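You operate a simulated robot arm through the tools that you are given. There is no shell and no other tool. Be economical: measure what you need, move in short steps, check, and stop when the job is done.

The job below is to be done with a simulated robot arm. You get a single attempt, and the scene is never put back.

Task
Dry the sand in the blue bin, scoop some into the orange pot, blue lid on.
Fine: selector to HIGH, switch on till the sand turns pale, switch off, then one red scoop, spilling none; scoop back. The other pots stay empty; spare lids and yellow bar stay.

It is judged by the outcome, as a careful person would: the job done as asked, and still so three seconds after it is handed in. It fails if anything else is knocked over, pushed out of place, dropped, spilled or broken. Lids that push on must go on centred and level and be pressed home; caps that screw on are set level and turned clockwise until they are tight.

Robot
A 7-joint arm with a two-finger parallel gripper on a trunk, on a base that drives. Base frame: it is fixed to the floor where the robot stands at the start and does not move with it; the origin is under the middle of the robot, x ahead of it, y to its left, z up. Readings come in m, rad, newtons and seconds.
With the tool pointing down near the work surface it reaches from about 0.16 to 0.52 m from the robot's upright axis, wherever it stands. Its first joint turns from -2.897 to 2.897 rad. Places, roughly: blue pot lid (10x10x6 cm) [0.5, -0.6, 0.8]; blue sand bin [0.8, -0.1, 0.8]; green pot [0.75, -1, 0.25]; green pot lid (10x10x6 cm) [0.8, -0.7, 0.3]; orange pot lid (10x10x6 cm) [0.8, -0.5, 0.3]; red scoop (16x7x5 cm) [0.3, -0.6, 0.8]; sand dryer selector [0.4, 0, 0.6]; sand dryer switch [0.5, 0.1, 0.6]; yellow levelling bar [0.7, -0.1, 0.8]. Payload 3.43 kg.
The tool frame sits at the grasp point between the pads (the TCP): z along the fingers, y along the line on which they close. The tips reach 0.03 m beyond it. The gripper opens to 0.094 m. The fingers are 0.028 m wide and 0.01 m thick; the gripper's body (0.05 by 0.096 m) begins 0.055 m behind the TCP.
Orientation is told as [roll, pitch, yaw] about the base's x, y, z axes, in that order, counted from this pose: with the fingers straight down and closing along the base's y, the tool's x points along the base's -x, its y along +y and its z along -z.

Tools
- The arm moves only by the tool step_arm. Its argument "rows" is a list of rows, each an object (a shift or turn left out is 0, a gripper value left out holds the last) with "slide": the shift along the tool's x, y, z in m, a list of three; "rot": the turn, a rotation vector about the tool's x, y, z in rad, a list of three; "gripper": the finger opening in m, from 0 to 0.094. In form: [{"slide": [x, y, z], "rot": [wx, wy, wz], "gripper": gripper}, ...]. A call has 1 to 8 rows; each row shifts and turns the commanded pose from where the row before left it, along the tool's axes as they then stand. Rows are played at 5 a second. More than 0.05 m and 0.15 rad between two rows, or a gripper value outside its range, and nothing of the call is played. Where a pose cannot be reached the arm comes as near as it can. A force on the tool above 40 N (or 10 N above the force at the start of the call, whichever is more), or a blocked arm, ends the call early, and 0.2 s more pass. Each finger travels about 0.108 m/s and halts on what it meets, pressing with about 32 N; the grip force reading is that of the motor and also rises with nothing between the fingers. The clock runs only during rows and for 0.2 s after the last one: add rows that do not move to give the fingers time. It gives the time, the measured TCP pose, the force on the tool (base axes), the opening and the grip force at its end, in the units of the frame above (readings bear some noise), with the torque about the TCP (base axes, N m) and any sound that the robot's microphone picked up.
- Cameras (640 x 400 px; columns grow to the right, rows downward): "scene" is now at [0.3577, -0.1646, 1.308]; the picture's right is [-0.00, -0.45, -0.89], its down [-0.56, -0.74, 0.37] and it looks along [-0.83, 0.50, -0.25] (base axes); focal length 214 px, centre (320, 200). "wrist" rides on the gripper at [0.076, 0.014, -0.102] in the tool frame; the picture's right is [-0.18, 0.98, 0.00], its down [-0.75, -0.14, -0.64] and it looks along [-0.63, -0.12, 0.77] (tool axes); focal length 243 px, centre (320, 200). There is no depth. A picture from a camera that has moved, and an enlarged one, comes with that camera's place and axes in the base frame and with its lens. The place of the scene camera against the robot may be out by one fixed shift of up to 0.012 m in any direction.
- snapshot(camera): a new picture of that camera. No time passes.
- move_column(by): slides the trunk up (or, below 0, down) by that many m; the arm and the scene camera ride with it, the base frame stays. It gives what a move gives, with no picture.
- steer(legs): drives the robot by 1 to 6 legs, each [ahead, left, turn to the left] in m, m and rad, along the robot's own axes; the way and the turn of a leg run together, so that a leg with both is an arc; at most 1.5 m and 3.142 rad a leg. The arm and the cameras ride along, it lands a little off, and it stops where it bumps. It gives what a move gives.
- head_to(pan, tilt): turns the head with the scene camera to pan (to the left, within 1.396 rad either way) and tilt (down, from -0.506 to 1.204), counted from straight ahead of the robot. It gives what a move gives.
- zoom(camera, box): a new picture of the part [left, top, right, bottom] of that camera's present view, enlarged. No time passes.
- hand_in(): hands the job in; it is judged then, once.

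Work in short steps. Places have to be worked out from the pictures, the camera data and where the tool is seen: move nearer, look again, correct. Check each grasp and each placing, and mend what went wrong. You have 120 turns and 90 pictures in all, those below and enlarged ones among them. Open the gripper and draw the arm clear of the work before you hand the job in, unless the task says otherwise; then end with one line.

The tools are called after "Emit:" as a command line: name --argument value ..., lists and objects as JSON in quotes. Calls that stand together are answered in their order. step_arm: Moves the arm, as the interface text tells. Its arguments: {"type":"object","properties":{"rows":{"type":"array"}},"required":["rows"]} The other tools are called the same way: move_column (by) slides the trunk up or down; steer (legs) drives the base; head_to (pan, tilt) turns the head that bears the scene camera; snapshot (camera) takes a picture; zoom (camera, box) takes an enlarged picture of a part of a camera's view; hand_in () hands the job in.

At the start:

```text
time_s: 0.0
tool_pos: [0.3385, -0.2326, 1.2141]
orientation: [0.0, 0.001, 0.001]
force: [-0.4, 0.4, -0.1]
ft_torque: [0.0, 0.0, -0.01]
opening: 0.0941
gripper_force: 0.0
trunk travel left (down, up): [-0.1, 0.49]
robot x, y, heading: [0.0015, 0.0, 0.004]
head pan, tilt: [1.107, 0.979]
```

scene: 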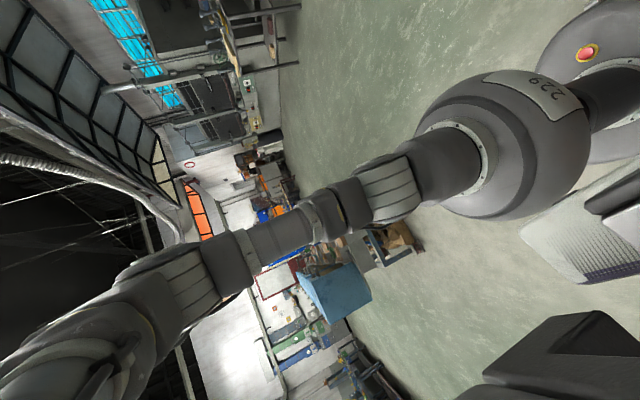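
wrist: 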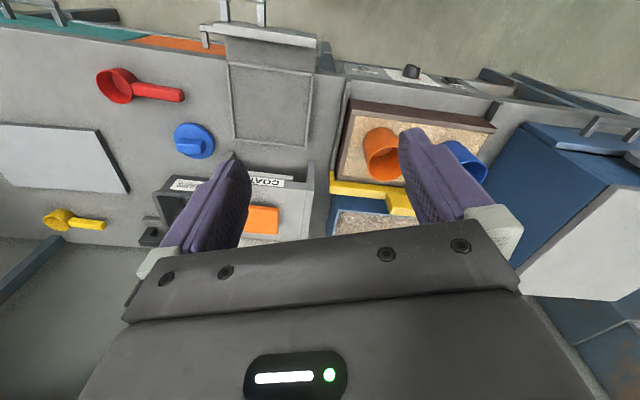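

The wrist view shows a bench with the bins, scoops and lids. I turn the head towards the bench to get an overview.

Emit:
head_to --pan 0 --tilt 0.9

Emit:
snapshot --camera "scene"

Emit:
snapshot --camera "wrist"

```text
time_s: 1.3
tool_pos: [0.3386, -0.2316, 1.2137]
orientation: [0.001, 0.0, -0.001]
force: [0.3, 0.4, -0.1]
ft_torque: [-0.01, -0.01, 0.0]
opening: 0.094
gripper_force: 0.1
trunk travel left (down, up): [-0.1, 0.49]
robot x, y, heading: [-0.0042, -0.0021, 0.005]
head pan, tilt: [0.0, 0.901]
```

```text
87 pictures are left
camera scene: at [0.3634, -0.228, 1.2643], right [0.0, -1.0, 0.0], down [-0.62, 0.0, 0.78], along [-0.78, 0.0, -0.62], focal length 214 px, centre (320, 200)
```

scene: 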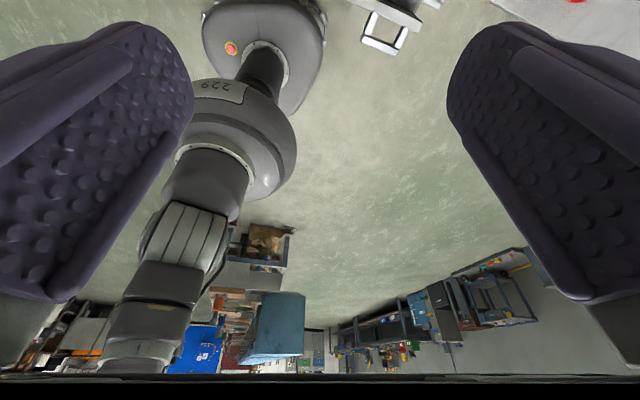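

```text
86 pictures are left
camera wrist: at [0.263, -0.218, 1.3157], right [0.18, 0.98, 0.0], down [0.75, -0.14, 0.64], along [0.63, -0.12, -0.77], focal length 243 px, centre (320, 200)
```

wrist: 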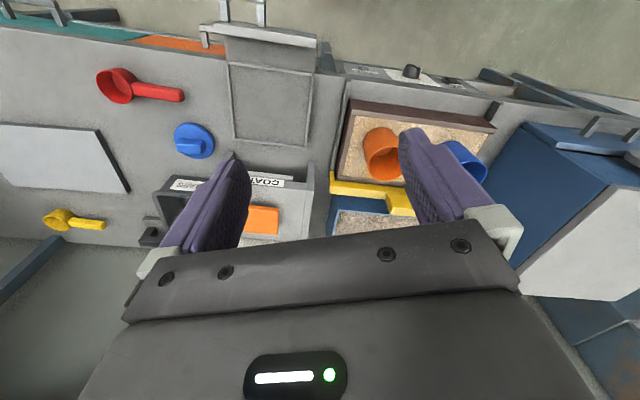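

The head's zero points straight down, so a negative tilt looks ahead at the bench. I look there.

Emit:
head_to --pan 0 --tilt -0.5

Emit:
snapshot --camera "scene"

```text
time_s: 2.9
tool_pos: [0.3387, -0.2314, 1.2138]
orientation: [0.001, 0.001, -0.001]
force: [-0.1, 0.1, 0.5]
ft_torque: [0.01, -0.01, -0.01]
opening: 0.0939
gripper_force: 0.1
trunk travel left (down, up): [-0.1, 0.49]
robot x, y, heading: [-0.0013, 0.002, 0.002]
head pan, tilt: [0.0, -0.499]
```

```text
85 pictures are left
camera scene: at [0.4834, -0.228, 1.2726], right [0.0, -1.0, 0.0], down [-0.88, 0.0, -0.48], along [0.48, 0.0, -0.88], focal length 214 px, centre (320, 200)
```

scene: 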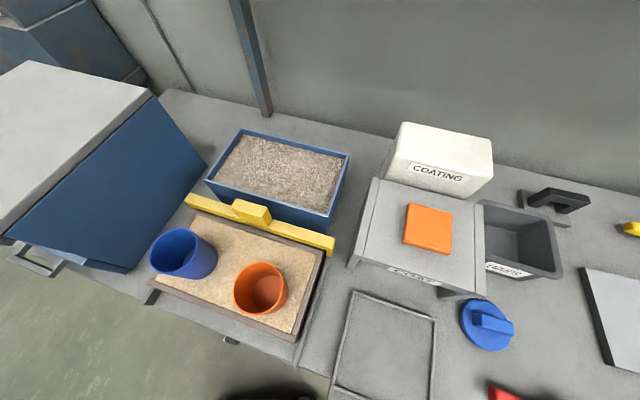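

Good view. I zoom on the pots and bin, and on the dryer controls at the front edge in the wrist view.

Emit:
zoom --camera "wrist" --box '[320, 40, 520, 165]'

Emit:
zoom --camera "scene" --box '[130, 110, 370, 350]'

Emit:
zoom --camera "wrist" --box '[60, 40, 300, 190]'

```text
3.20 times, centred on (420, 102) of wrist
camera zoom: at [0.263, -0.218, 1.3157], right [0.18, 0.98, 0.0], down [0.75, -0.14, 0.64], along [0.63, -0.12, -0.77], focal length 776 px, centre (0, 512)
```

zoom: 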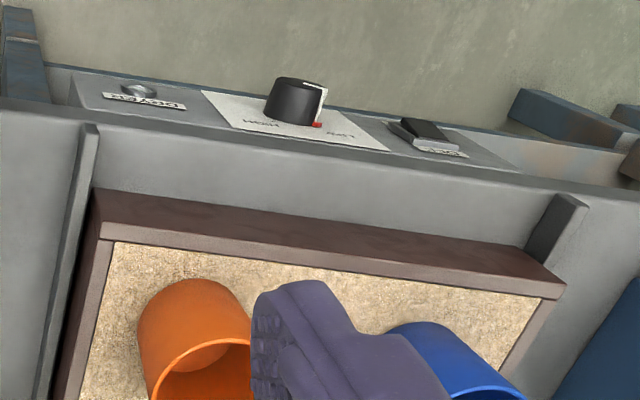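

```text
1.67 times, centred on (250, 230) of scene
camera zoom: at [0.4834, -0.228, 1.2726], right [0.0, -1.0, 0.0], down [-0.88, 0.0, -0.48], along [0.48, 0.0, -0.88], focal length 358 px, centre (437, 150)
```

zoom: 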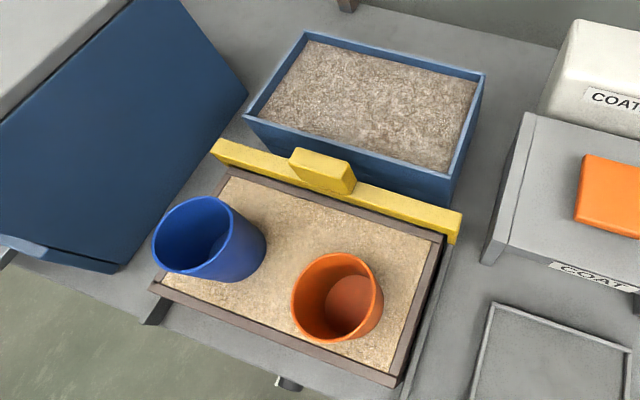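

```text
2.67 times, centred on (180, 115) of wrist
camera zoom: at [0.263, -0.218, 1.3157], right [0.18, 0.98, 0.0], down [0.75, -0.14, 0.64], along [0.63, -0.12, -0.77], focal length 647 px, centre (693, 427)
```

zoom: 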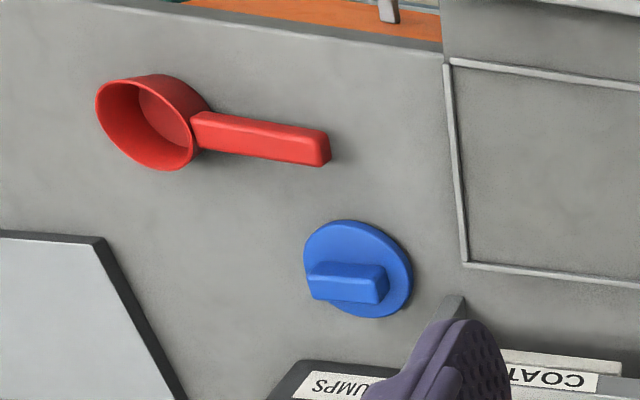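

The dryer panel sits below the bench's front edge. I back the robot off 0.35 m so the head camera sees the panel from the front.

Emit:
steer --legs '[[-0.4, 0, 0]]'

Emit:
snapshot --camera "scene"

Emit:
snapshot --camera "wrist"

```text
time_s: 5.4
tool_pos: [-0.0704, -0.2323, 1.2138]
orientation: [0.001, 0.001, -0.001]
force: [-0.1, 0.5, 0.1]
ft_torque: [0.02, 0.0, -0.01]
opening: 0.0942
gripper_force: 0.0
trunk travel left (down, up): [-0.1, 0.49]
robot x, y, heading: [-0.4082, -0.0031, -0.001]
head pan, tilt: [0.0, -0.499]
```

```text
81 pictures are left
camera scene: at [0.0746, -0.228, 1.2728], right [0.0, -1.0, 0.0], down [-0.88, 0.0, -0.48], along [0.48, 0.0, -0.88], focal length 214 px, centre (320, 200)
```

scene: 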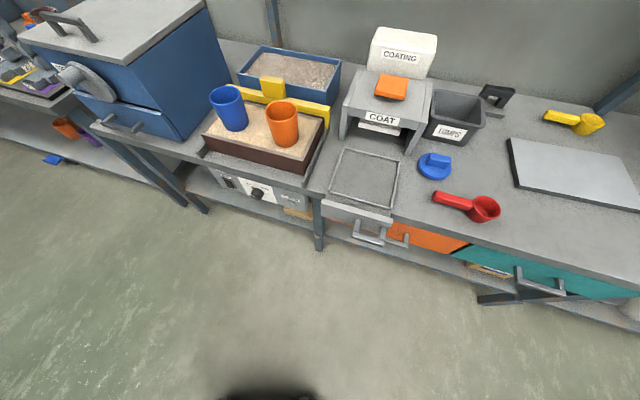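

```text
80 pictures are left
camera wrist: at [-0.1458, -0.218, 1.3158], right [0.18, 0.98, 0.0], down [0.75, -0.14, 0.64], along [0.63, -0.12, -0.77], focal length 243 px, centre (320, 200)
```

wrist: 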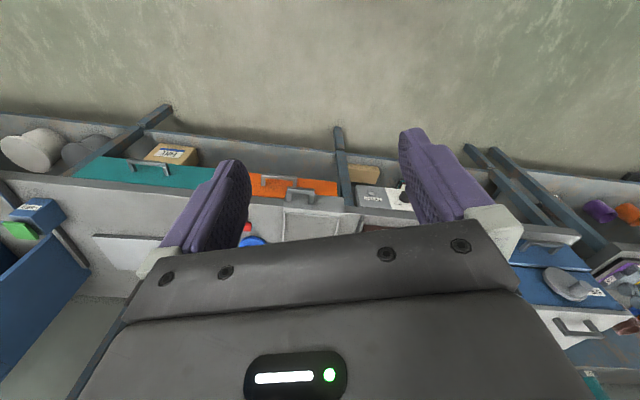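

The bench is turned about 20° relative to my frame, and the panel is visible. I zoom in on it and on the scoop.

Emit:
zoom --camera "scene" --box '[195, 145, 335, 230]'

Emit:
zoom --camera "scene" --box '[200, 40, 520, 240]'

```text
4.57 times, centred on (265, 188) of scene
camera zoom: at [0.0746, -0.228, 1.2728], right [0.0, -1.0, 0.0], down [-0.88, 0.0, -0.48], along [0.48, 0.0, -0.88], focal length 980 px, centre (571, 257)
```

zoom: 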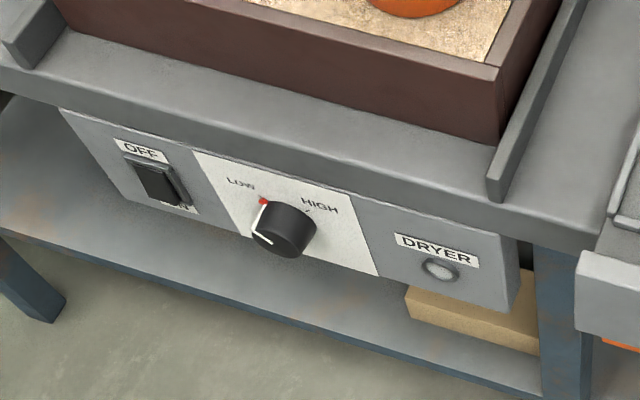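

```text
2.00 times, centred on (360, 140) of scene
camera zoom: at [0.0746, -0.228, 1.2728], right [0.0, -1.0, 0.0], down [-0.88, 0.0, -0.48], along [0.48, 0.0, -0.88], focal length 429 px, centre (240, 320)
```

zoom: 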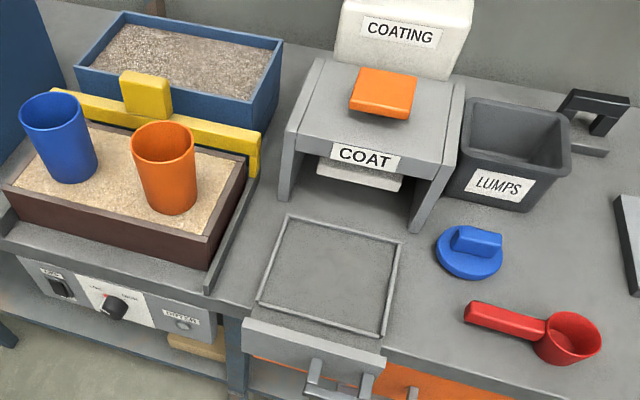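

Knob is about (0.44,-0.02,0.65), switch (0.48,0.08,0.65), bench yaw about -0.37. I turn square to the bench and shift left in front of the panel.

Emit:
steer --legs '[[0, 0, -0.37], [0.2, 0.29, 0]]'

Emit:
snapshot --camera "scene"

```text
time_s: 8.8
tool_pos: [0.1148, -0.1435, 1.2143]
orientation: [-0.001, -0.001, -0.371]
force: [1.1, 0.4, 0.3]
ft_torque: [0.04, 0.02, -0.01]
opening: 0.094
gripper_force: 0.0
trunk travel left (down, up): [-0.1, 0.49]
robot x, y, heading: [-0.1188, 0.1909, -0.371]
head pan, tilt: [0.0, -0.499]
```

```text
77 pictures are left
camera scene: at [0.2505, -0.194, 1.2727], right [-0.36, -0.93, 0.0], down [-0.82, 0.32, -0.48], along [0.45, -0.17, -0.88], focal length 214 px, centre (320, 200)
```

scene: 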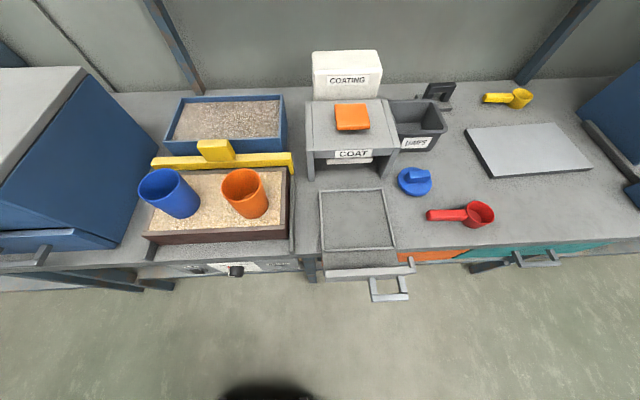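

Nearly square, perhaps slightly over-turned. I zoom to measure the panel and bench edge.

Emit:
zoom --camera "scene" --box '[140, 220, 340, 290]'

Emit:
zoom --camera "scene" --box '[380, 140, 540, 240]'

Emit:
zoom --camera "scene" --box '[125, 80, 325, 280]'

```text
3.20 times, centred on (240, 255) of scene
camera zoom: at [0.2505, -0.194, 1.2727], right [-0.36, -0.93, 0.0], down [-0.82, 0.32, -0.48], along [0.45, -0.17, -0.88], focal length 686 px, centre (576, 24)
```

zoom: 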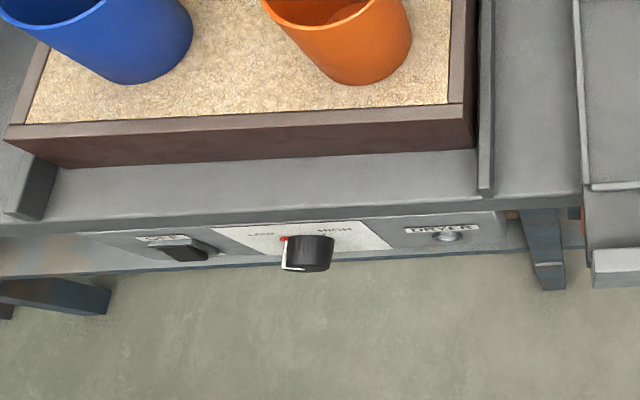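

```text
4.00 times, centred on (460, 190) of scene
camera zoom: at [0.2505, -0.194, 1.2727], right [-0.36, -0.93, 0.0], down [-0.82, 0.32, -0.48], along [0.45, -0.17, -0.88], focal length 858 px, centre (-240, 240)
```

zoom: 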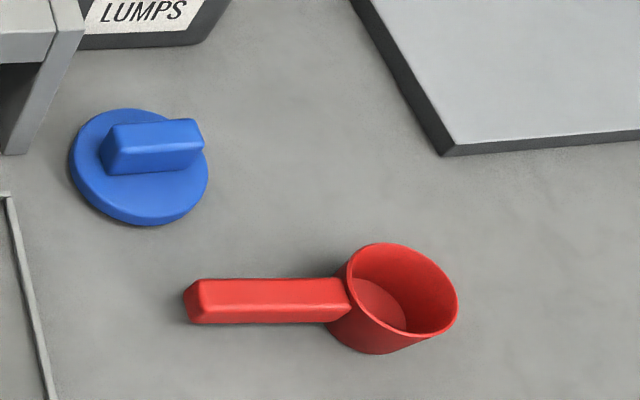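

```text
2.00 times, centred on (225, 180) of scene
camera zoom: at [0.2505, -0.194, 1.2727], right [-0.36, -0.93, 0.0], down [-0.82, 0.32, -0.48], along [0.45, -0.17, -0.88], focal length 429 px, centre (510, 240)
```

zoom: 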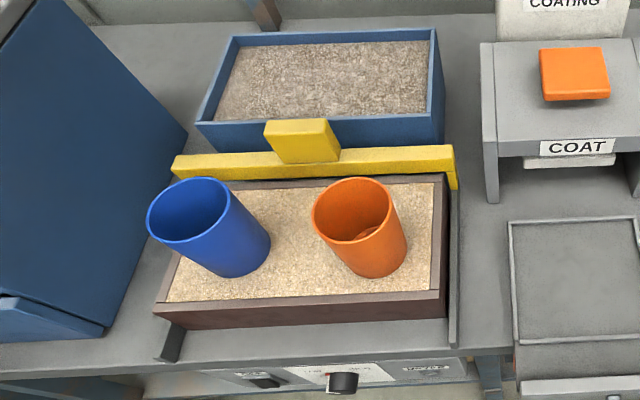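

Bench edge shows I over-turned by about 0.07 rad. I correct the heading, then start pitching the tool to point forward while lowering.

Emit:
steer --legs '[[0, 0, 0.07]]'

Emit:
step_arm --rows '[{"slide": [0.0, 0.04, 0.0], "rot": [0, -0.15, 0]}, {"slide": [0.0, 0.04, 0.0], "rot": [0, -0.15, 0]}, {"slide": [0.0, 0.04, 0.0], "rot": [0, -0.15, 0]}, {"slide": [0.0, 0.03, 0.0], "rot": [0, -0.15, 0]}, {"slide": [0.0, 0.03, 0.0], "rot": [0, -0.15, 0]}, {"slide": [0.0, 0.0, 0.0], "rot": [0, -0.15, 0]}]'

Emit:
step_arm --rows '[{"rot": [0, -0.15, 0]}, {"rot": [0, -0.15, 0]}, {"rot": [0, -0.15, 0]}, {"rot": [0, -0.15, 0]}, {"rot": [0, -0.0708, 0]}]'

```text
time_s: 9.7
tool_pos: [0.1382, -0.1267, 1.2137]
orientation: [0.0, 0.001, -0.3]
force: [0.9, 0.0, 0.0]
ft_torque: [-0.01, -0.02, 0.01]
opening: 0.094
gripper_force: 0.1
trunk travel left (down, up): [-0.1, 0.49]
robot x, y, heading: [-0.1214, 0.1936, -0.305]
head pan, tilt: [0.0, -0.499]
```

```text
time_s: 11.1
tool_pos: [0.1915, 0.0446, 1.2132]
orientation: [0.002, -0.899, -0.298]
force: [0.1, -0.4, 0.0]
ft_torque: [-0.02, 0.05, -0.01]
opening: 0.094
gripper_force: 0.0
trunk travel left (down, up): [-0.1, 0.49]
robot x, y, heading: [-0.1127, 0.1931, -0.296]
head pan, tilt: [0.0, -0.499]
```

```text
time_s: 12.3
tool_pos: [0.2366, 0.0028, 1.2995]
orientation: [0.643, -1.57, -0.943]
force: [-0.4, 0.7, -0.1]
ft_torque: [0.0, 0.01, 0.02]
opening: 0.094
gripper_force: 0.1
out of reach, approached as far as the arm can: row 1, 2, 3, 4, 5
trunk travel left (down, up): [-0.1, 0.49]
robot x, y, heading: [-0.1174, 0.1963, -0.294]
head pan, tilt: [0.0, -0.499]
```

Orientation is horizontal now, though position came out of reach at that height. I lower along tool x (down).

Emit:
step_arm --rows '[{"slide": [0.05, 0, 0]}, {"slide": [0.05, 0, 0]}, {"slide": [0.05, 0, 0]}, {"slide": [0.05, 0, 0]}, {"slide": [0.05, 0, 0]}, {"slide": [0.05, 0, 0]}, {"slide": [0.05, 0, 0]}]'

```text
time_s: 13.9
tool_pos: [0.3051, -0.0639, 1.0046]
orientation: [-0.514, -1.571, 0.215]
force: [-0.3, 0.4, 0.9]
ft_torque: [-0.02, -0.01, -0.02]
opening: 0.0941
gripper_force: 0.0
out of reach, approached as far as the arm can: row 1, 2, 3, 4, 5
trunk travel left (down, up): [-0.1, 0.49]
robot x, y, heading: [-0.1135, 0.1951, -0.295]
head pan, tilt: [0.0, -0.499]
```

Now at z 1.00, reachable. I continue down to z≈0.66 and shift left to line up with the knob, fingertips still 8 cm short of the panel.

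Emit:
step_arm --rows '[{"slide": [0.045, 0.02, 0]}, {"slide": [0.045, 0.02, 0]}, {"slide": [0.045, 0.02, -0.005]}, {"slide": [0.045, 0.02, -0.005]}, {"slide": [0.045, 0, -0.005]}, {"slide": [0.045, 0, 0]}, {"slide": [0.045, 0, 0]}, {"slide": [0.03, 0, 0]}]'

Emit:
snapshot --camera "wrist"

Emit:
snapshot --camera "scene"

```text
time_s: 15.7
tool_pos: [0.3712, -0.0135, 0.8348]
orientation: [-0.037, -1.569, -0.261]
force: [0.7, 0.5, -0.2]
ft_torque: [-0.01, 0.01, 0.0]
opening: 0.0941
gripper_force: 0.2
out of reach, approached as far as the arm can: row 4, 5, 6, 7, 8
trunk travel left (down, up): [-0.1, 0.49]
robot x, y, heading: [-0.1146, 0.1952, -0.306]
head pan, tilt: [0.0, -0.499]
```

```text
73 pictures are left
camera wrist: at [0.2772, 0.0311, 0.7582], right [0.29, 0.94, 0.18], down [-0.65, 0.05, 0.76], along [0.7, -0.34, 0.63], focal length 243 px, centre (320, 200)
```

wrist: 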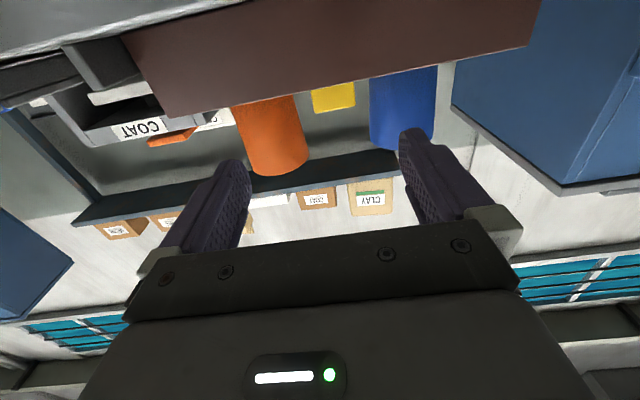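

```text
72 pictures are left
camera scene: at [0.3055, 0.0098, 0.981], right [-0.3, -0.96, 0.0], down [0.46, -0.14, -0.88], along [0.84, -0.26, 0.48], focal length 214 px, centre (320, 200)
```

scene: 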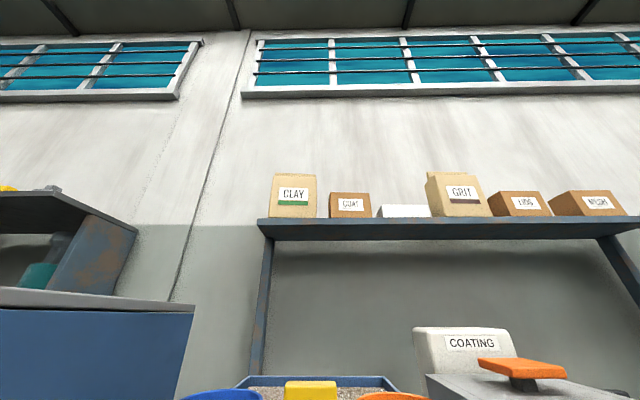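

The "scene" camera evidently rides on the hand. At this radius the arm cannot go lower horizontally; I back off 0.12 m, lower the trunk, and probe further down. Also tilt the head to see the fingertips.

Emit:
steer --legs '[[-0.12, 0, 0]]'

Emit:
move_column --by -0.1

Emit:
step_arm --rows '[{"slide": [0.03, 0, 0]}, {"slide": [0.03, 0, 0]}, {"slide": [0.03, 0, 0]}, {"slide": [0, 0, 0]}]'

Emit:
head_to --pan 0 --tilt 0.5

Emit:
snapshot --camera "scene"

```text
time_s: 16.9
tool_pos: [0.2543, 0.0231, 0.8352]
orientation: [0.062, -1.568, -0.361]
force: [-0.8, 0.6, 0.0]
ft_torque: [0.0, -0.01, 0.01]
opening: 0.0939
gripper_force: 0.1
trunk travel left (down, up): [-0.1, 0.49]
robot x, y, heading: [-0.2314, 0.227, -0.299]
head pan, tilt: [0.0, -0.499]
```

```text
time_s: 18.2
tool_pos: [0.2541, 0.024, 0.7335]
orientation: [0.044, -1.57, -0.344]
force: [0.3, 0.0, -0.9]
ft_torque: [0.03, 0.0, 0.02]
opening: 0.0941
gripper_force: 0.1
trunk travel left (down, up): [0.0, 0.59]
robot x, y, heading: [-0.2302, 0.2311, -0.306]
head pan, tilt: [0.0, -0.499]
```

```text
time_s: 19.2
tool_pos: [0.2758, 0.0106, 0.727]
orientation: [0.118, -1.568, -0.415]
force: [-1.4, 0.0, 0.0]
ft_torque: [0.0, 0.0, 0.0]
opening: 0.0941
gripper_force: 0.0
out of reach, approached as far as the arm can: row 1, 2, 3
trunk travel left (down, up): [0.0, 0.59]
robot x, y, heading: [-0.2332, 0.2317, -0.297]
head pan, tilt: [0.0, -0.499]
```

```text
time_s: 20.5
tool_pos: [0.2758, 0.0123, 0.7262]
orientation: [0.049, -1.567, -0.348]
force: [-0.2, 0.2, 0.4]
ft_torque: [0.02, 0.0, 0.02]
opening: 0.0941
gripper_force: 0.1
trunk travel left (down, up): [0.0, 0.59]
robot x, y, heading: [-0.2317, 0.2345, -0.3]
head pan, tilt: [0.0, 0.499]
```

```text
71 pictures are left
camera scene: at [0.2337, 0.0277, 0.7873], right [-0.29, -0.96, 0.0], down [-0.46, 0.14, -0.88], along [0.84, -0.26, -0.48], focal length 214 px, centre (320, 200)
```

scene: 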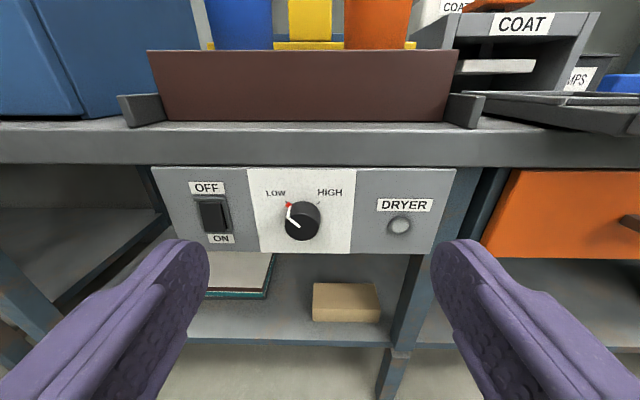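

Excellent view: knob at about f 0.42, z 0.65. Backing away a little more and probing whether a longer radius lets the horizontal tool get lower.

Emit:
steer --legs '[[-0.08, 0, 0]]'

Emit:
step_arm --rows '[{"slide": [0.0, 0, 0.04]}, {"slide": [0.0, 0, 0.04]}, {"slide": [0.0, 0, 0.02]}, {"slide": [0.03, 0, 0]}, {"slide": [0.03, 0, 0]}, {"slide": [0.02, 0, 0]}, {"slide": [0, 0, 0]}]'

```text
time_s: 21.6
tool_pos: [0.1993, 0.0363, 0.7266]
orientation: [0.057, -1.566, -0.355]
force: [0.4, 0.3, -0.6]
ft_torque: [0.02, 0.01, 0.0]
opening: 0.0939
gripper_force: 0.0
trunk travel left (down, up): [0.0, 0.59]
robot x, y, heading: [-0.3071, 0.2558, -0.298]
head pan, tilt: [0.0, 0.499]
```

```text
time_s: 23.2
tool_pos: [0.2948, 0.0075, 0.7156]
orientation: [0.044, -1.566, -0.339]
force: [-0.8, 0.5, 0.4]
ft_torque: [0.0, 0.02, -0.01]
opening: 0.0941
gripper_force: 0.0
out of reach, approached as far as the arm can: row 4, 5, 6
trunk travel left (down, up): [0.0, 0.59]
robot x, y, heading: [-0.3079, 0.2551, -0.298]
head pan, tilt: [0.0, 0.499]
```

Probing a longer radius: back off another 0.15 m and extend.

Emit:
steer --legs '[[-0.17, 0, 0]]'

Emit:
step_arm --rows '[{"slide": [0.0, 0, 0.04]}, {"slide": [0.0, 0, 0.04]}, {"slide": [0.0, 0, 0.04]}, {"slide": [0.0, 0, 0.04]}, {"slide": [0.03, 0, 0]}, {"slide": [0.03, 0, 0]}, {"slide": [0.02, 0, 0]}, {"slide": [0, 0, 0]}]'

```text
time_s: 24.6
tool_pos: [0.1332, 0.0551, 0.7156]
orientation: [0.039, -1.565, -0.338]
force: [-0.1, 0.3, -0.4]
ft_torque: [0.01, 0.01, 0.0]
opening: 0.094
gripper_force: 0.1
trunk travel left (down, up): [0.0, 0.59]
robot x, y, heading: [-0.469, 0.3018, -0.298]
head pan, tilt: [0.0, 0.499]
```

```text
time_s: 26.4
tool_pos: [0.247, 0.024, 0.7421]
orientation: [0.01, -1.565, -0.31]
force: [0.2, -0.6, 1.3]
ft_torque: [0.0, 0.01, 0.02]
opening: 0.0942
gripper_force: 0.1
out of reach, approached as far as the arm can: row 2, 3, 4, 5, 6, 7
trunk travel left (down, up): [0.0, 0.59]
robot x, y, heading: [-0.4722, 0.3056, -0.304]
head pan, tilt: [0.0, 0.499]
```

Best is mid radius (~0.6) with a slight downward tilt. I retract 0.13 m, tilt the tool 0.27 rad down and lower.

Emit:
step_arm --rows '[{"slide": [0.0, 0, -0.05]}, {"slide": [0.0, 0, -0.05]}, {"slide": [0.0, 0, -0.03], "rot": [0, 0.07, 0]}, {"rot": [0, 0.1, 0]}, {"rot": [0, 0.1, 0]}, {"slide": [0.04, 0, 0.01]}, {"slide": [0.04, 0, 0.01]}, {"slide": [0, 0, 0]}]'

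```text
time_s: 28.2
tool_pos: [0.1216, 0.0616, 0.6614]
orientation: [0.0, -1.295, -0.299]
force: [-0.2, 0.2, 0.7]
ft_torque: [-0.01, -0.04, -0.04]
opening: 0.0942
gripper_force: 0.1
trunk travel left (down, up): [0.0, 0.59]
robot x, y, heading: [-0.4668, 0.3042, -0.304]
head pan, tilt: [0.0, 0.499]
```

Reached with 0.276 rad tilt. I drive ahead 0.2 m and 0.02 left, then look.

Emit:
steer --legs '[[0.2, 0.02, 0]]'

Emit:
snapshot --camera "scene"

Emit:
snapshot --camera "wrist"

```text
time_s: 29.8
tool_pos: [0.3186, 0.0228, 0.6608]
orientation: [-0.002, -1.293, -0.3]
force: [-0.2, 0.4, 0.2]
ft_torque: [-0.02, 0.0, 0.01]
opening: 0.094
gripper_force: 0.2
trunk travel left (down, up): [0.0, 0.59]
robot x, y, heading: [-0.2725, 0.2619, -0.301]
head pan, tilt: [0.0, 0.499]
```

```text
70 pictures are left
camera scene: at [0.2942, 0.0331, 0.7291], right [-0.29, -0.96, 0.0], down [-0.67, 0.21, -0.71], along [0.68, -0.21, -0.7], focal length 214 px, centre (320, 200)
```

scene: 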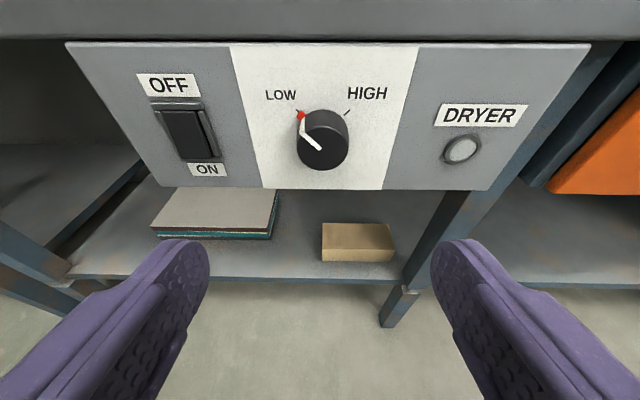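

```text
69 pictures are left
camera wrist: at [0.2095, 0.0718, 0.615], right [0.34, 0.92, 0.18], down [-0.44, -0.01, 0.9], along [0.83, -0.38, 0.4], focal length 243 px, centre (320, 200)
```

wrist: 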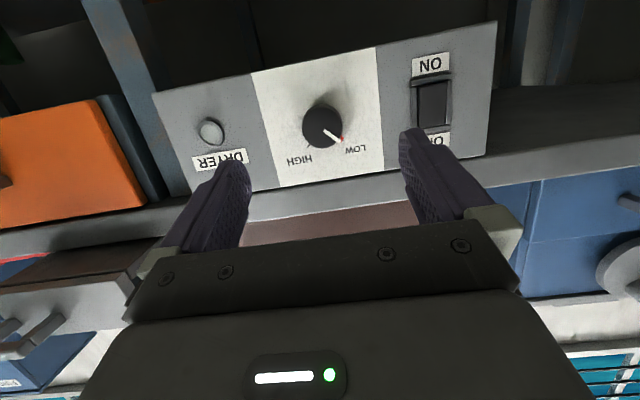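

Laterally the knob is centred between the fingers; knob at z≈0.645. I pre-rotate counter-clockwise 0.45 rad and advance so the tips straddle the knob.

Emit:
step_arm --rows '[{"slide": [-0.006, 0, 0], "rot": [0, 0, 0]}, {"slide": [-0.0113, 0, 0.03], "rot": [0, 0, 0]}, {"slide": [0, 0, 0.025], "rot": [0, 0, -0.15]}, {"slide": [0, 0, 0.02], "rot": [0, 0, -0.15]}, {"slide": [0, 0, 0.014], "rot": [0, 0, -0.15]}, {"slide": [0, 0, 0]}]'

Emit:
snapshot --camera "scene"

Emit:
snapshot --camera "wrist"

```text
time_s: 31.2
tool_pos: [0.4011, 0.0012, 0.6722]
orientation: [-0.992, -1.046, 0.755]
force: [-0.4, 0.5, 0.2]
ft_torque: [0.03, -0.03, 0.02]
opening: 0.0943
gripper_force: 0.1
out of reach, approached as far as the arm can: row 4, 5
trunk travel left (down, up): [0.0, 0.59]
robot x, y, heading: [-0.2748, 0.2638, -0.297]
head pan, tilt: [0.0, 0.499]
```

```text
68 pictures are left
camera scene: at [0.3838, 0.0374, 0.7352], right [-0.15, -0.9, 0.42], down [-0.76, -0.17, -0.63], along [0.63, -0.41, -0.66], focal length 214 px, centre (320, 200)
```

scene: 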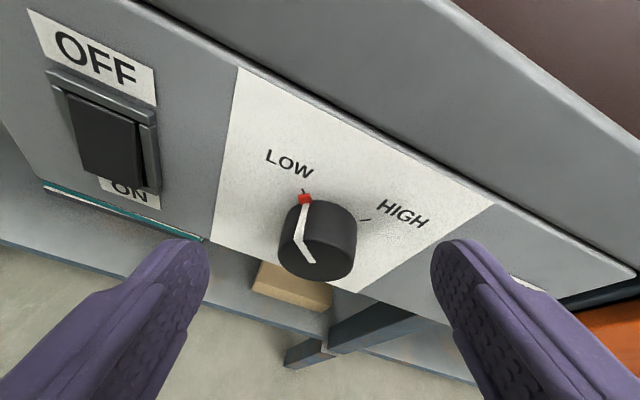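

```text
67 pictures are left
camera wrist: at [0.2823, 0.0158, 0.6289], right [0.22, 0.94, -0.25], down [-0.34, 0.31, 0.89], along [0.92, -0.11, 0.39], focal length 243 px, centre (320, 200)
```

wrist: 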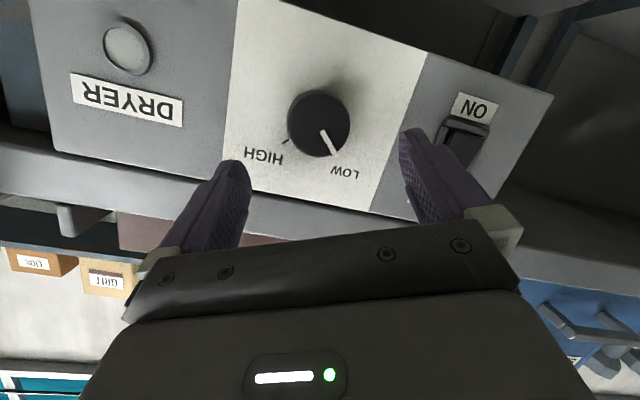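

The arm ran out of radius (0.72). I retract, undo the roll, and drive the base 0.09 m closer.

Emit:
step_arm --rows '[{"slide": [0, 0, -0.03], "rot": [0, 0, 0.15]}, {"slide": [0, 0, -0.03], "rot": [0, 0, 0.15]}, {"slide": [0, 0, -0.03], "rot": [0, 0, 0.15]}, {"slide": [0, 0, 0]}]'

Emit:
steer --legs '[[0.09, 0, 0]]'

```text
time_s: 32.2
tool_pos: [0.3193, 0.0264, 0.6949]
orientation: [0.005, -1.296, -0.306]
force: [0.0, -0.8, -0.2]
ft_torque: [-0.03, 0.0, -0.01]
opening: 0.0943
gripper_force: 0.1
trunk travel left (down, up): [0.0, 0.59]
robot x, y, heading: [-0.2743, 0.2625, -0.301]
head pan, tilt: [0.0, 0.499]
```

```text
time_s: 33.3
tool_pos: [0.4025, -0.002, 0.6959]
orientation: [0.0, -1.297, -0.303]
force: [-0.9, -0.1, -0.4]
ft_torque: [0.0, 0.0, 0.02]
opening: 0.0939
gripper_force: 0.0
trunk travel left (down, up): [0.0, 0.59]
robot x, y, heading: [-0.1925, 0.2402, -0.303]
head pan, tilt: [0.0, 0.499]
```

Now TCP is f 0.385, l 0.117, z 0.696. I lower to z≈0.65 and advance to straddle the knob.

Emit:
step_arm --rows '[{"slide": [0.024, 0, -0.002]}, {"slide": [0.023, 0, 0.004]}, {"slide": [-0.0068, 0, 0.024]}, {"rot": [0, 0, -0.15]}, {"rot": [0, 0, -0.15]}, {"rot": [0, 0, -0.15]}, {}]'

Emit:
snapshot --camera "scene"

Emit:
snapshot --camera "wrist"

```text
time_s: 34.9
tool_pos: [0.4172, -0.007, 0.6617]
orientation: [-0.994, -1.047, 0.758]
force: [-0.8, 0.6, -0.1]
ft_torque: [-0.03, 0.03, 0.0]
opening: 0.0939
gripper_force: 0.0
out of reach, approached as far as the arm can: row 2
trunk travel left (down, up): [0.0, 0.59]
robot x, y, heading: [-0.1872, 0.2378, -0.304]
head pan, tilt: [0.0, 0.499]
```

```text
66 pictures are left
camera scene: at [0.3997, 0.0308, 0.723], right [-0.15, -0.89, 0.42], down [-0.76, -0.16, -0.63], along [0.63, -0.41, -0.65], focal length 214 px, centre (320, 200)
```

scene: 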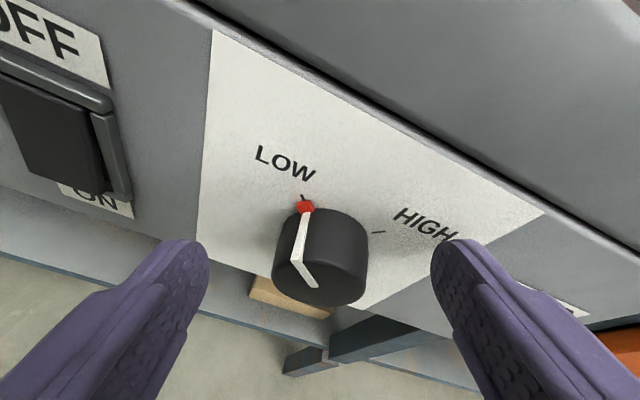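

```text
65 pictures are left
camera wrist: at [0.2984, 0.0094, 0.6165], right [0.22, 0.94, -0.25], down [-0.34, 0.32, 0.89], along [0.92, -0.11, 0.39], focal length 243 px, centre (320, 200)
```

wrist: 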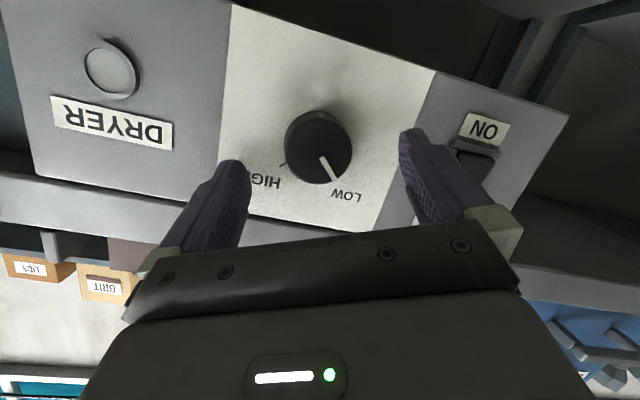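

The tips are about 1 cm above the knob axis (z≈0.643). I tilt 0.13 more and lower 1.2 cm, keeping the roll.

Emit:
step_arm --rows '[{"rot": [-0.0566, 0.117, 0]}, {"slide": [0.007, 0.002, 0.002]}, {"slide": [0.006, 0.002, 0.002]}, {}]'

Emit:
snapshot --camera "wrist"

```text
time_s: 35.9
tool_pos: [0.4142, -0.009, 0.6466]
orientation: [-0.792, -0.976, 0.585]
force: [0.7, 0.6, -0.6]
ft_torque: [-0.01, 0.01, -0.01]
opening: 0.0937
gripper_force: 0.1
trunk travel left (down, up): [0.0, 0.59]
robot x, y, heading: [-0.1885, 0.2408, -0.302]
head pan, tilt: [0.0, 0.499]
```

```text
64 pictures are left
camera wrist: at [0.2915, 0.0092, 0.618], right [0.19, 0.95, -0.24], down [-0.23, 0.28, 0.93], along [0.96, -0.12, 0.27], focal length 243 px, centre (320, 200)
```

wrist: 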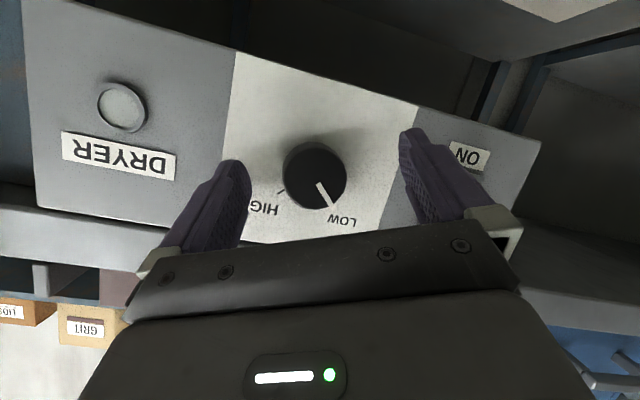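

TCP is now level with the knob. I nudge up 4 mm and close.

Emit:
step_arm --rows '[{"slide": [-0.0036, -0.0017, 0.002]}, {"gripper": 0.06}, {"gripper": 0.045}, {"gripper": 0.035}, {"gripper": 0.03}, {}]'

Emit:
snapshot --camera "scene"

```text
time_s: 37.3
tool_pos: [0.4173, -0.0131, 0.6509]
orientation: [-0.799, -0.977, 0.587]
force: [3.6, -25.1, 15.2]
ft_torque: [-0.18, -0.41, -1.54]
opening: 0.0425
gripper_force: 44.4
trunk travel left (down, up): [0.0, 0.59]
robot x, y, heading: [-0.185, 0.2352, -0.308]
head pan, tilt: [0.0, 0.499]
```

```text
63 pictures are left
camera scene: at [0.4081, 0.0217, 0.7156], right [-0.11, -0.91, 0.4], down [-0.83, -0.14, -0.54], along [0.55, -0.39, -0.74], focal length 214 px, centre (320, 200)
```

scene: 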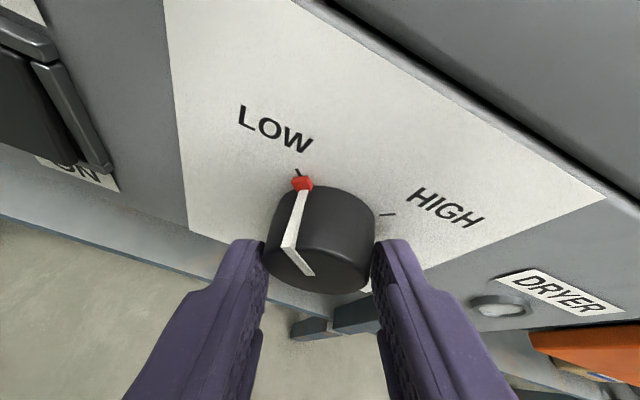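

Gripped at 42.5 mm, with a side force along -y of the tool. I relax by shifting 4 mm that way.

Emit:
step_arm --rows '[{"slide": [0, -0.002, 0]}, {"slide": [0, -0.002, 0]}, {}]'

```text
time_s: 38.1
tool_pos: [0.4167, -0.0139, 0.6522]
orientation: [-0.791, -0.976, 0.583]
force: [6.7, -22.8, 7.8]
ft_torque: [-0.35, -0.9, -1.04]
opening: 0.0425
gripper_force: 45.1
trunk travel left (down, up): [0.0, 0.59]
robot x, y, heading: [-0.1884, 0.2369, -0.308]
head pan, tilt: [0.0, 0.499]
```

Emit:
step_arm --rows '[{"slide": [0, -0.003, 0]}, {"slide": [0, -0.003, 0]}, {}]'

```text
time_s: 38.9
tool_pos: [0.417, -0.0138, 0.6517]
orientation: [-0.782, -0.975, 0.582]
force: [4.2, 4.8, -8.8]
ft_torque: [-0.16, -0.45, -0.18]
opening: 0.0428
gripper_force: 44.9
trunk travel left (down, up): [0.0, 0.59]
robot x, y, heading: [-0.1883, 0.2383, -0.303]
head pan, tilt: [0.0, 0.499]
```

Centred now. I turn clockwise about the tool axis by 0.8 rad.

Emit:
step_arm --rows '[{"rot": [0, 0, 0.12]}, {"rot": [0, 0, 0.12]}, {"rot": [0, 0, 0.12]}, {"rot": [0, 0, 0.12]}, {"rot": [0, 0, 0.12]}, {"rot": [0, 0, 0.12]}, {"rot": [0, 0, 0.12]}, {}]'

Emit:
snapshot --camera "scene"

```text
time_s: 39.9
tool_pos: [0.4168, -0.011, 0.6514]
orientation: [-0.083, -1.159, -0.197]
force: [-1.9, 3.1, 4.4]
ft_torque: [0.01, -0.1, 0.28]
opening: 0.0399
gripper_force: 44.5
trunk travel left (down, up): [0.0, 0.59]
robot x, y, heading: [-0.1885, 0.236, -0.294]
head pan, tilt: [0.0, 0.499]
stopped in row 4: the force on the tool passed its limit at 41 N (the readings are from after the stop); the commanded pose is now the measured one
```

```text
62 pictures are left
camera scene: at [0.403, -0.001, 0.7226], right [-0.27, -0.96, 0.03], down [-0.77, 0.19, -0.61], along [0.58, -0.19, -0.79], focal length 214 px, centre (320, 200)
```

scene: 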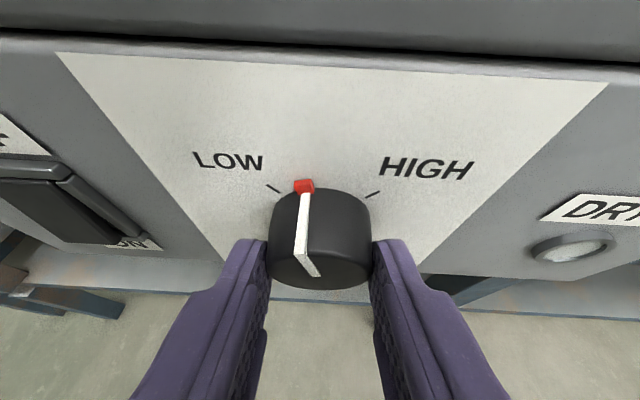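

The knob turns with the gripper. I continue clockwise.

Emit:
step_arm --rows '[{"rot": [0, 0, 0.1]}, {"rot": [0, 0, 0.1]}, {"rot": [0, 0, 0.1]}, {"rot": [0, 0, 0.1]}, {"rot": [0, 0, 0.1]}, {}]'

Emit:
snapshot --camera "scene"

```text
time_s: 41.3
tool_pos: [0.4187, -0.0065, 0.6528]
orientation: [0.803, -0.964, -1.184]
force: [-7.6, 28.4, 9.5]
ft_torque: [0.07, -0.19, 1.88]
opening: 0.0409
gripper_force: 45.2
trunk travel left (down, up): [0.0, 0.59]
robot x, y, heading: [-0.1868, 0.2359, -0.296]
head pan, tilt: [0.0, 0.499]
```

```text
61 pictures are left
camera scene: at [0.3924, -0.0268, 0.7173], right [-0.42, -0.81, -0.41], down [-0.61, 0.59, -0.53], along [0.67, 0.03, -0.74], focal length 214 px, centre (320, 200)
```

scene: 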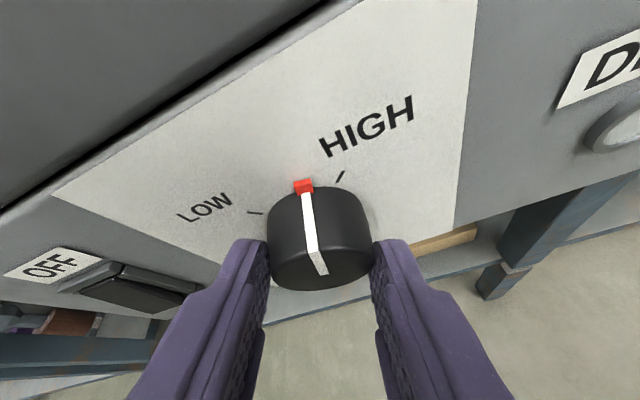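

About 0.4 rad remaining to the HIGH tick. I relieve the side load (+y) and keep turning.

Emit:
step_arm --rows '[{"slide": [0, 0.004, 0]}, {"slide": [0, 0.003, 0], "rot": [0, 0, 0.08]}, {"rot": [0, 0, 0.1]}, {"rot": [0, 0, 0.1]}, {"rot": [0, 0, 0.1]}, {}]'

Emit:
snapshot --camera "scene"

```text
time_s: 42.7
tool_pos: [0.419, -0.0073, 0.6544]
orientation: [1.045, -0.658, -1.52]
force: [-15.8, 11.6, 1.6]
ft_torque: [0.14, 0.26, 1.19]
opening: 0.0434
gripper_force: 44.9
trunk travel left (down, up): [0.0, 0.59]
robot x, y, heading: [-0.1861, 0.2377, -0.304]
head pan, tilt: [0.0, 0.499]
```

```text
60 pictures are left
camera scene: at [0.3827, -0.0429, 0.7063], right [-0.47, -0.55, -0.69], down [-0.46, 0.82, -0.35], along [0.75, 0.15, -0.64], focal length 214 px, centre (320, 200)
```

scene: 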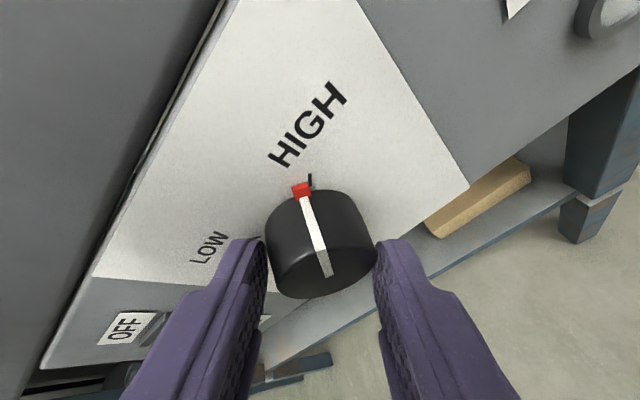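

Nearly at the HIGH tick. A bit more clockwise.

Emit:
step_arm --rows '[{"rot": [0, 0, 0.06]}, {"rot": [0, 0, 0.06]}, {"rot": [0, 0, 0.06]}, {}]'

Emit:
snapshot --camera "scene"

```text
time_s: 43.7
tool_pos: [0.4183, -0.0067, 0.6562]
orientation: [1.103, -0.498, -1.622]
force: [-21.4, 8.2, 9.6]
ft_torque: [-0.56, 0.01, 1.09]
opening: 0.0444
gripper_force: 44.8
trunk travel left (down, up): [0.0, 0.59]
robot x, y, heading: [-0.1891, 0.2376, -0.296]
head pan, tilt: [0.0, 0.499]
```

```text
59 pictures are left
camera scene: at [0.3774, -0.0476, 0.6983], right [-0.47, -0.4, -0.78], down [-0.38, 0.9, -0.23], along [0.79, 0.19, -0.58], focal length 214 px, centre (320, 200)
```

scene: 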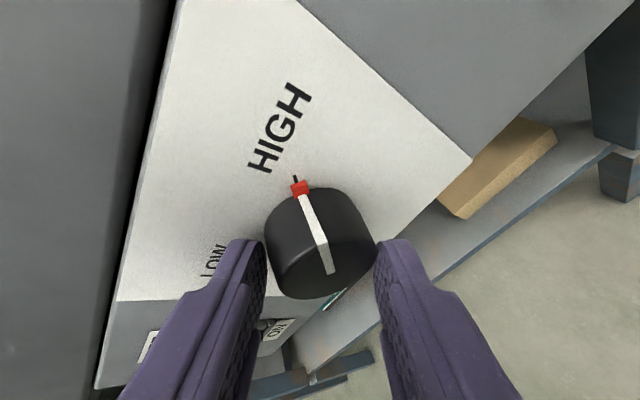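

Pointer is on the HIGH tick. I open the gripper, retract and check.

Emit:
step_arm --rows '[{"gripper": 0.07}, {"gripper": 0.07}, {"slide": [0, 0, -0.03]}, {"slide": [0, 0, -0.04]}, {"rot": [0, 0, -0.15]}, {"rot": [0, 0, -0.15]}, {"rot": [0, 0, -0.15]}, {"rot": [0, 0, -0.15]}]'

Emit:
step_arm --rows '[{"rot": [0, 0, -0.15]}, {"rot": [0, 0, -0.15]}, {}]'

Emit:
snapshot --camera "scene"

```text
time_s: 45.5
tool_pos: [0.3593, 0.0118, 0.683]
orientation: [0.756, -0.99, -1.132]
force: [0.4, 0.2, 0.5]
ft_torque: [0.01, -0.02, -0.01]
opening: 0.0698
gripper_force: 0.0
trunk travel left (down, up): [0.0, 0.59]
robot x, y, heading: [-0.1854, 0.2381, -0.3]
head pan, tilt: [0.0, 0.499]
```

```text
time_s: 46.3
tool_pos: [0.3601, 0.0126, 0.683]
orientation: [0.275, -1.142, -0.589]
force: [-1.2, 0.5, 0.3]
ft_torque: [0.0, 0.0, -0.05]
opening: 0.0699
gripper_force: 0.0
trunk travel left (down, up): [0.0, 0.59]
robot x, y, heading: [-0.1843, 0.2428, -0.299]
head pan, tilt: [0.0, 0.499]
```

```text
58 pictures are left
camera scene: at [0.3419, 0.012, 0.7526], right [-0.33, -0.94, -0.11], down [-0.72, 0.33, -0.61], along [0.61, -0.12, -0.79], focal length 214 px, centre (320, 200)
```

scene: 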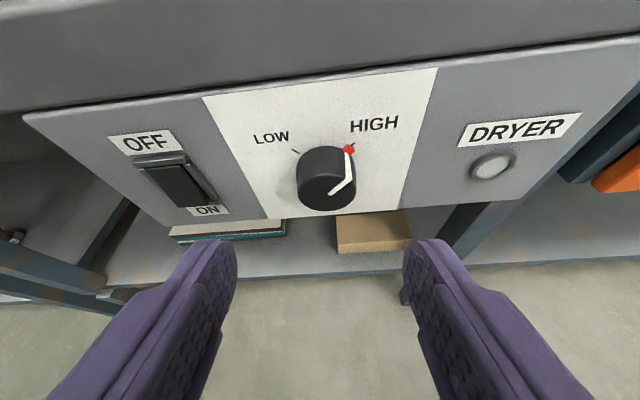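

Selector reads HIGH. Next: close the fingers and line up with the lower (ON) half of the rocker at l≈0.2245, z≈0.625.

Emit:
step_arm --rows '[{"rot": [0, 0, -0.12], "gripper": 0.0}, {"slide": [0.01, 0.035, 0.004]}, {"slide": [0.01, 0.035, 0.005]}, {"slide": [0.012, 0.036, 0.005]}, {"slide": [0.011, 0, 0.0046]}, {}]'

Emit:
snapshot --camera "scene"

Emit:
snapshot --camera "wrist"

```text
time_s: 47.7
tool_pos: [0.3905, 0.1146, 0.636]
orientation: [0.01, -1.161, -0.299]
force: [-0.1, -0.6, 0.0]
ft_torque: [0.01, -0.03, 0.03]
opening: 0.0
gripper_force: 31.8
trunk travel left (down, up): [0.0, 0.59]
robot x, y, heading: [-0.1898, 0.2361, -0.301]
head pan, tilt: [0.0, 0.499]
```

```text
57 pictures are left
camera scene: at [0.3743, 0.1206, 0.7062], right [-0.29, -0.96, 0.0], down [-0.76, 0.23, -0.61], along [0.59, -0.17, -0.79], focal length 214 px, centre (320, 200)
```

scene: 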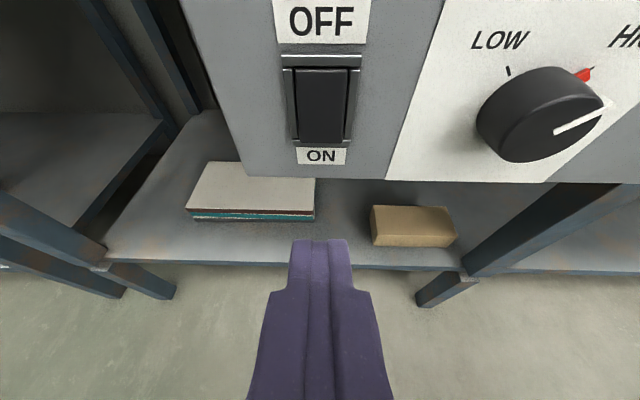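

```text
56 pictures are left
camera wrist: at [0.2748, 0.163, 0.6067], right [0.35, 0.92, 0.17], down [-0.32, -0.06, 0.95], along [0.88, -0.39, 0.27], focal length 243 px, centre (320, 200)
```

wrist: 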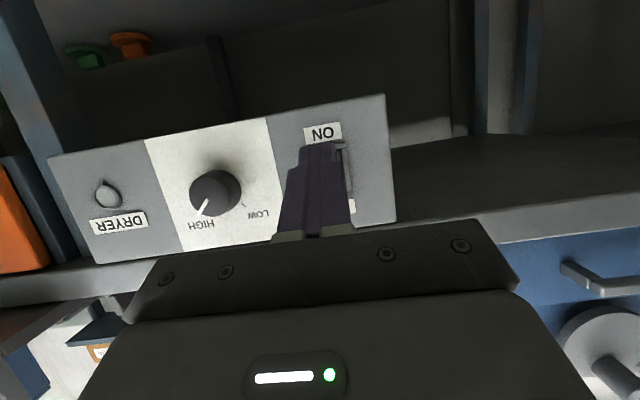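

Laterally aligned. The upper corner of the tilted tip will touch first, so I lower 12 mm, then advance horizontally.

Emit:
step_arm --rows '[{"slide": [0.011, 0, 0.0047]}, {"slide": [-0.0079, 0, 0.0184]}, {"slide": [-0.0079, 0, 0.0184]}, {"slide": [-0.002, 0, 0.0046]}, {"slide": [-0.002, 0, 0.0046]}, {}]'

Emit:
snapshot --camera "scene"

```text
time_s: 49.1
tool_pos: [0.4394, 0.1, 0.6368]
orientation: [0.009, -1.161, -0.299]
force: [-0.3, 1.1, -1.1]
ft_torque: [0.0, -0.02, -0.01]
opening: 0.0
gripper_force: 31.3
out of reach, approached as far as the arm can: row 1
trunk travel left (down, up): [0.0, 0.59]
robot x, y, heading: [-0.1849, 0.2345, -0.294]
head pan, tilt: [0.0, 0.499]
```

```text
55 pictures are left
camera scene: at [0.4235, 0.1071, 0.7072], right [-0.29, -0.96, 0.0], down [-0.76, 0.23, -0.61], along [0.59, -0.17, -0.79], focal length 214 px, centre (320, 200)
```

scene: 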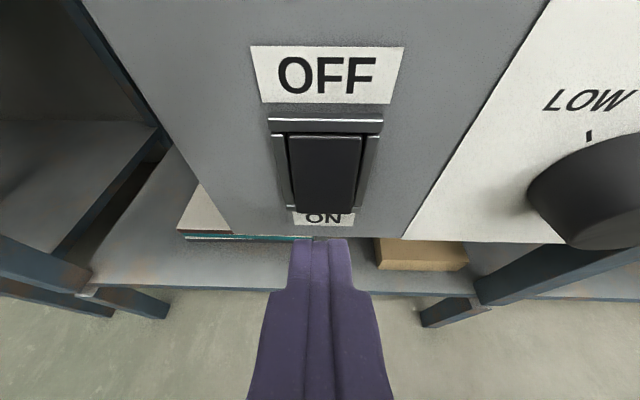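

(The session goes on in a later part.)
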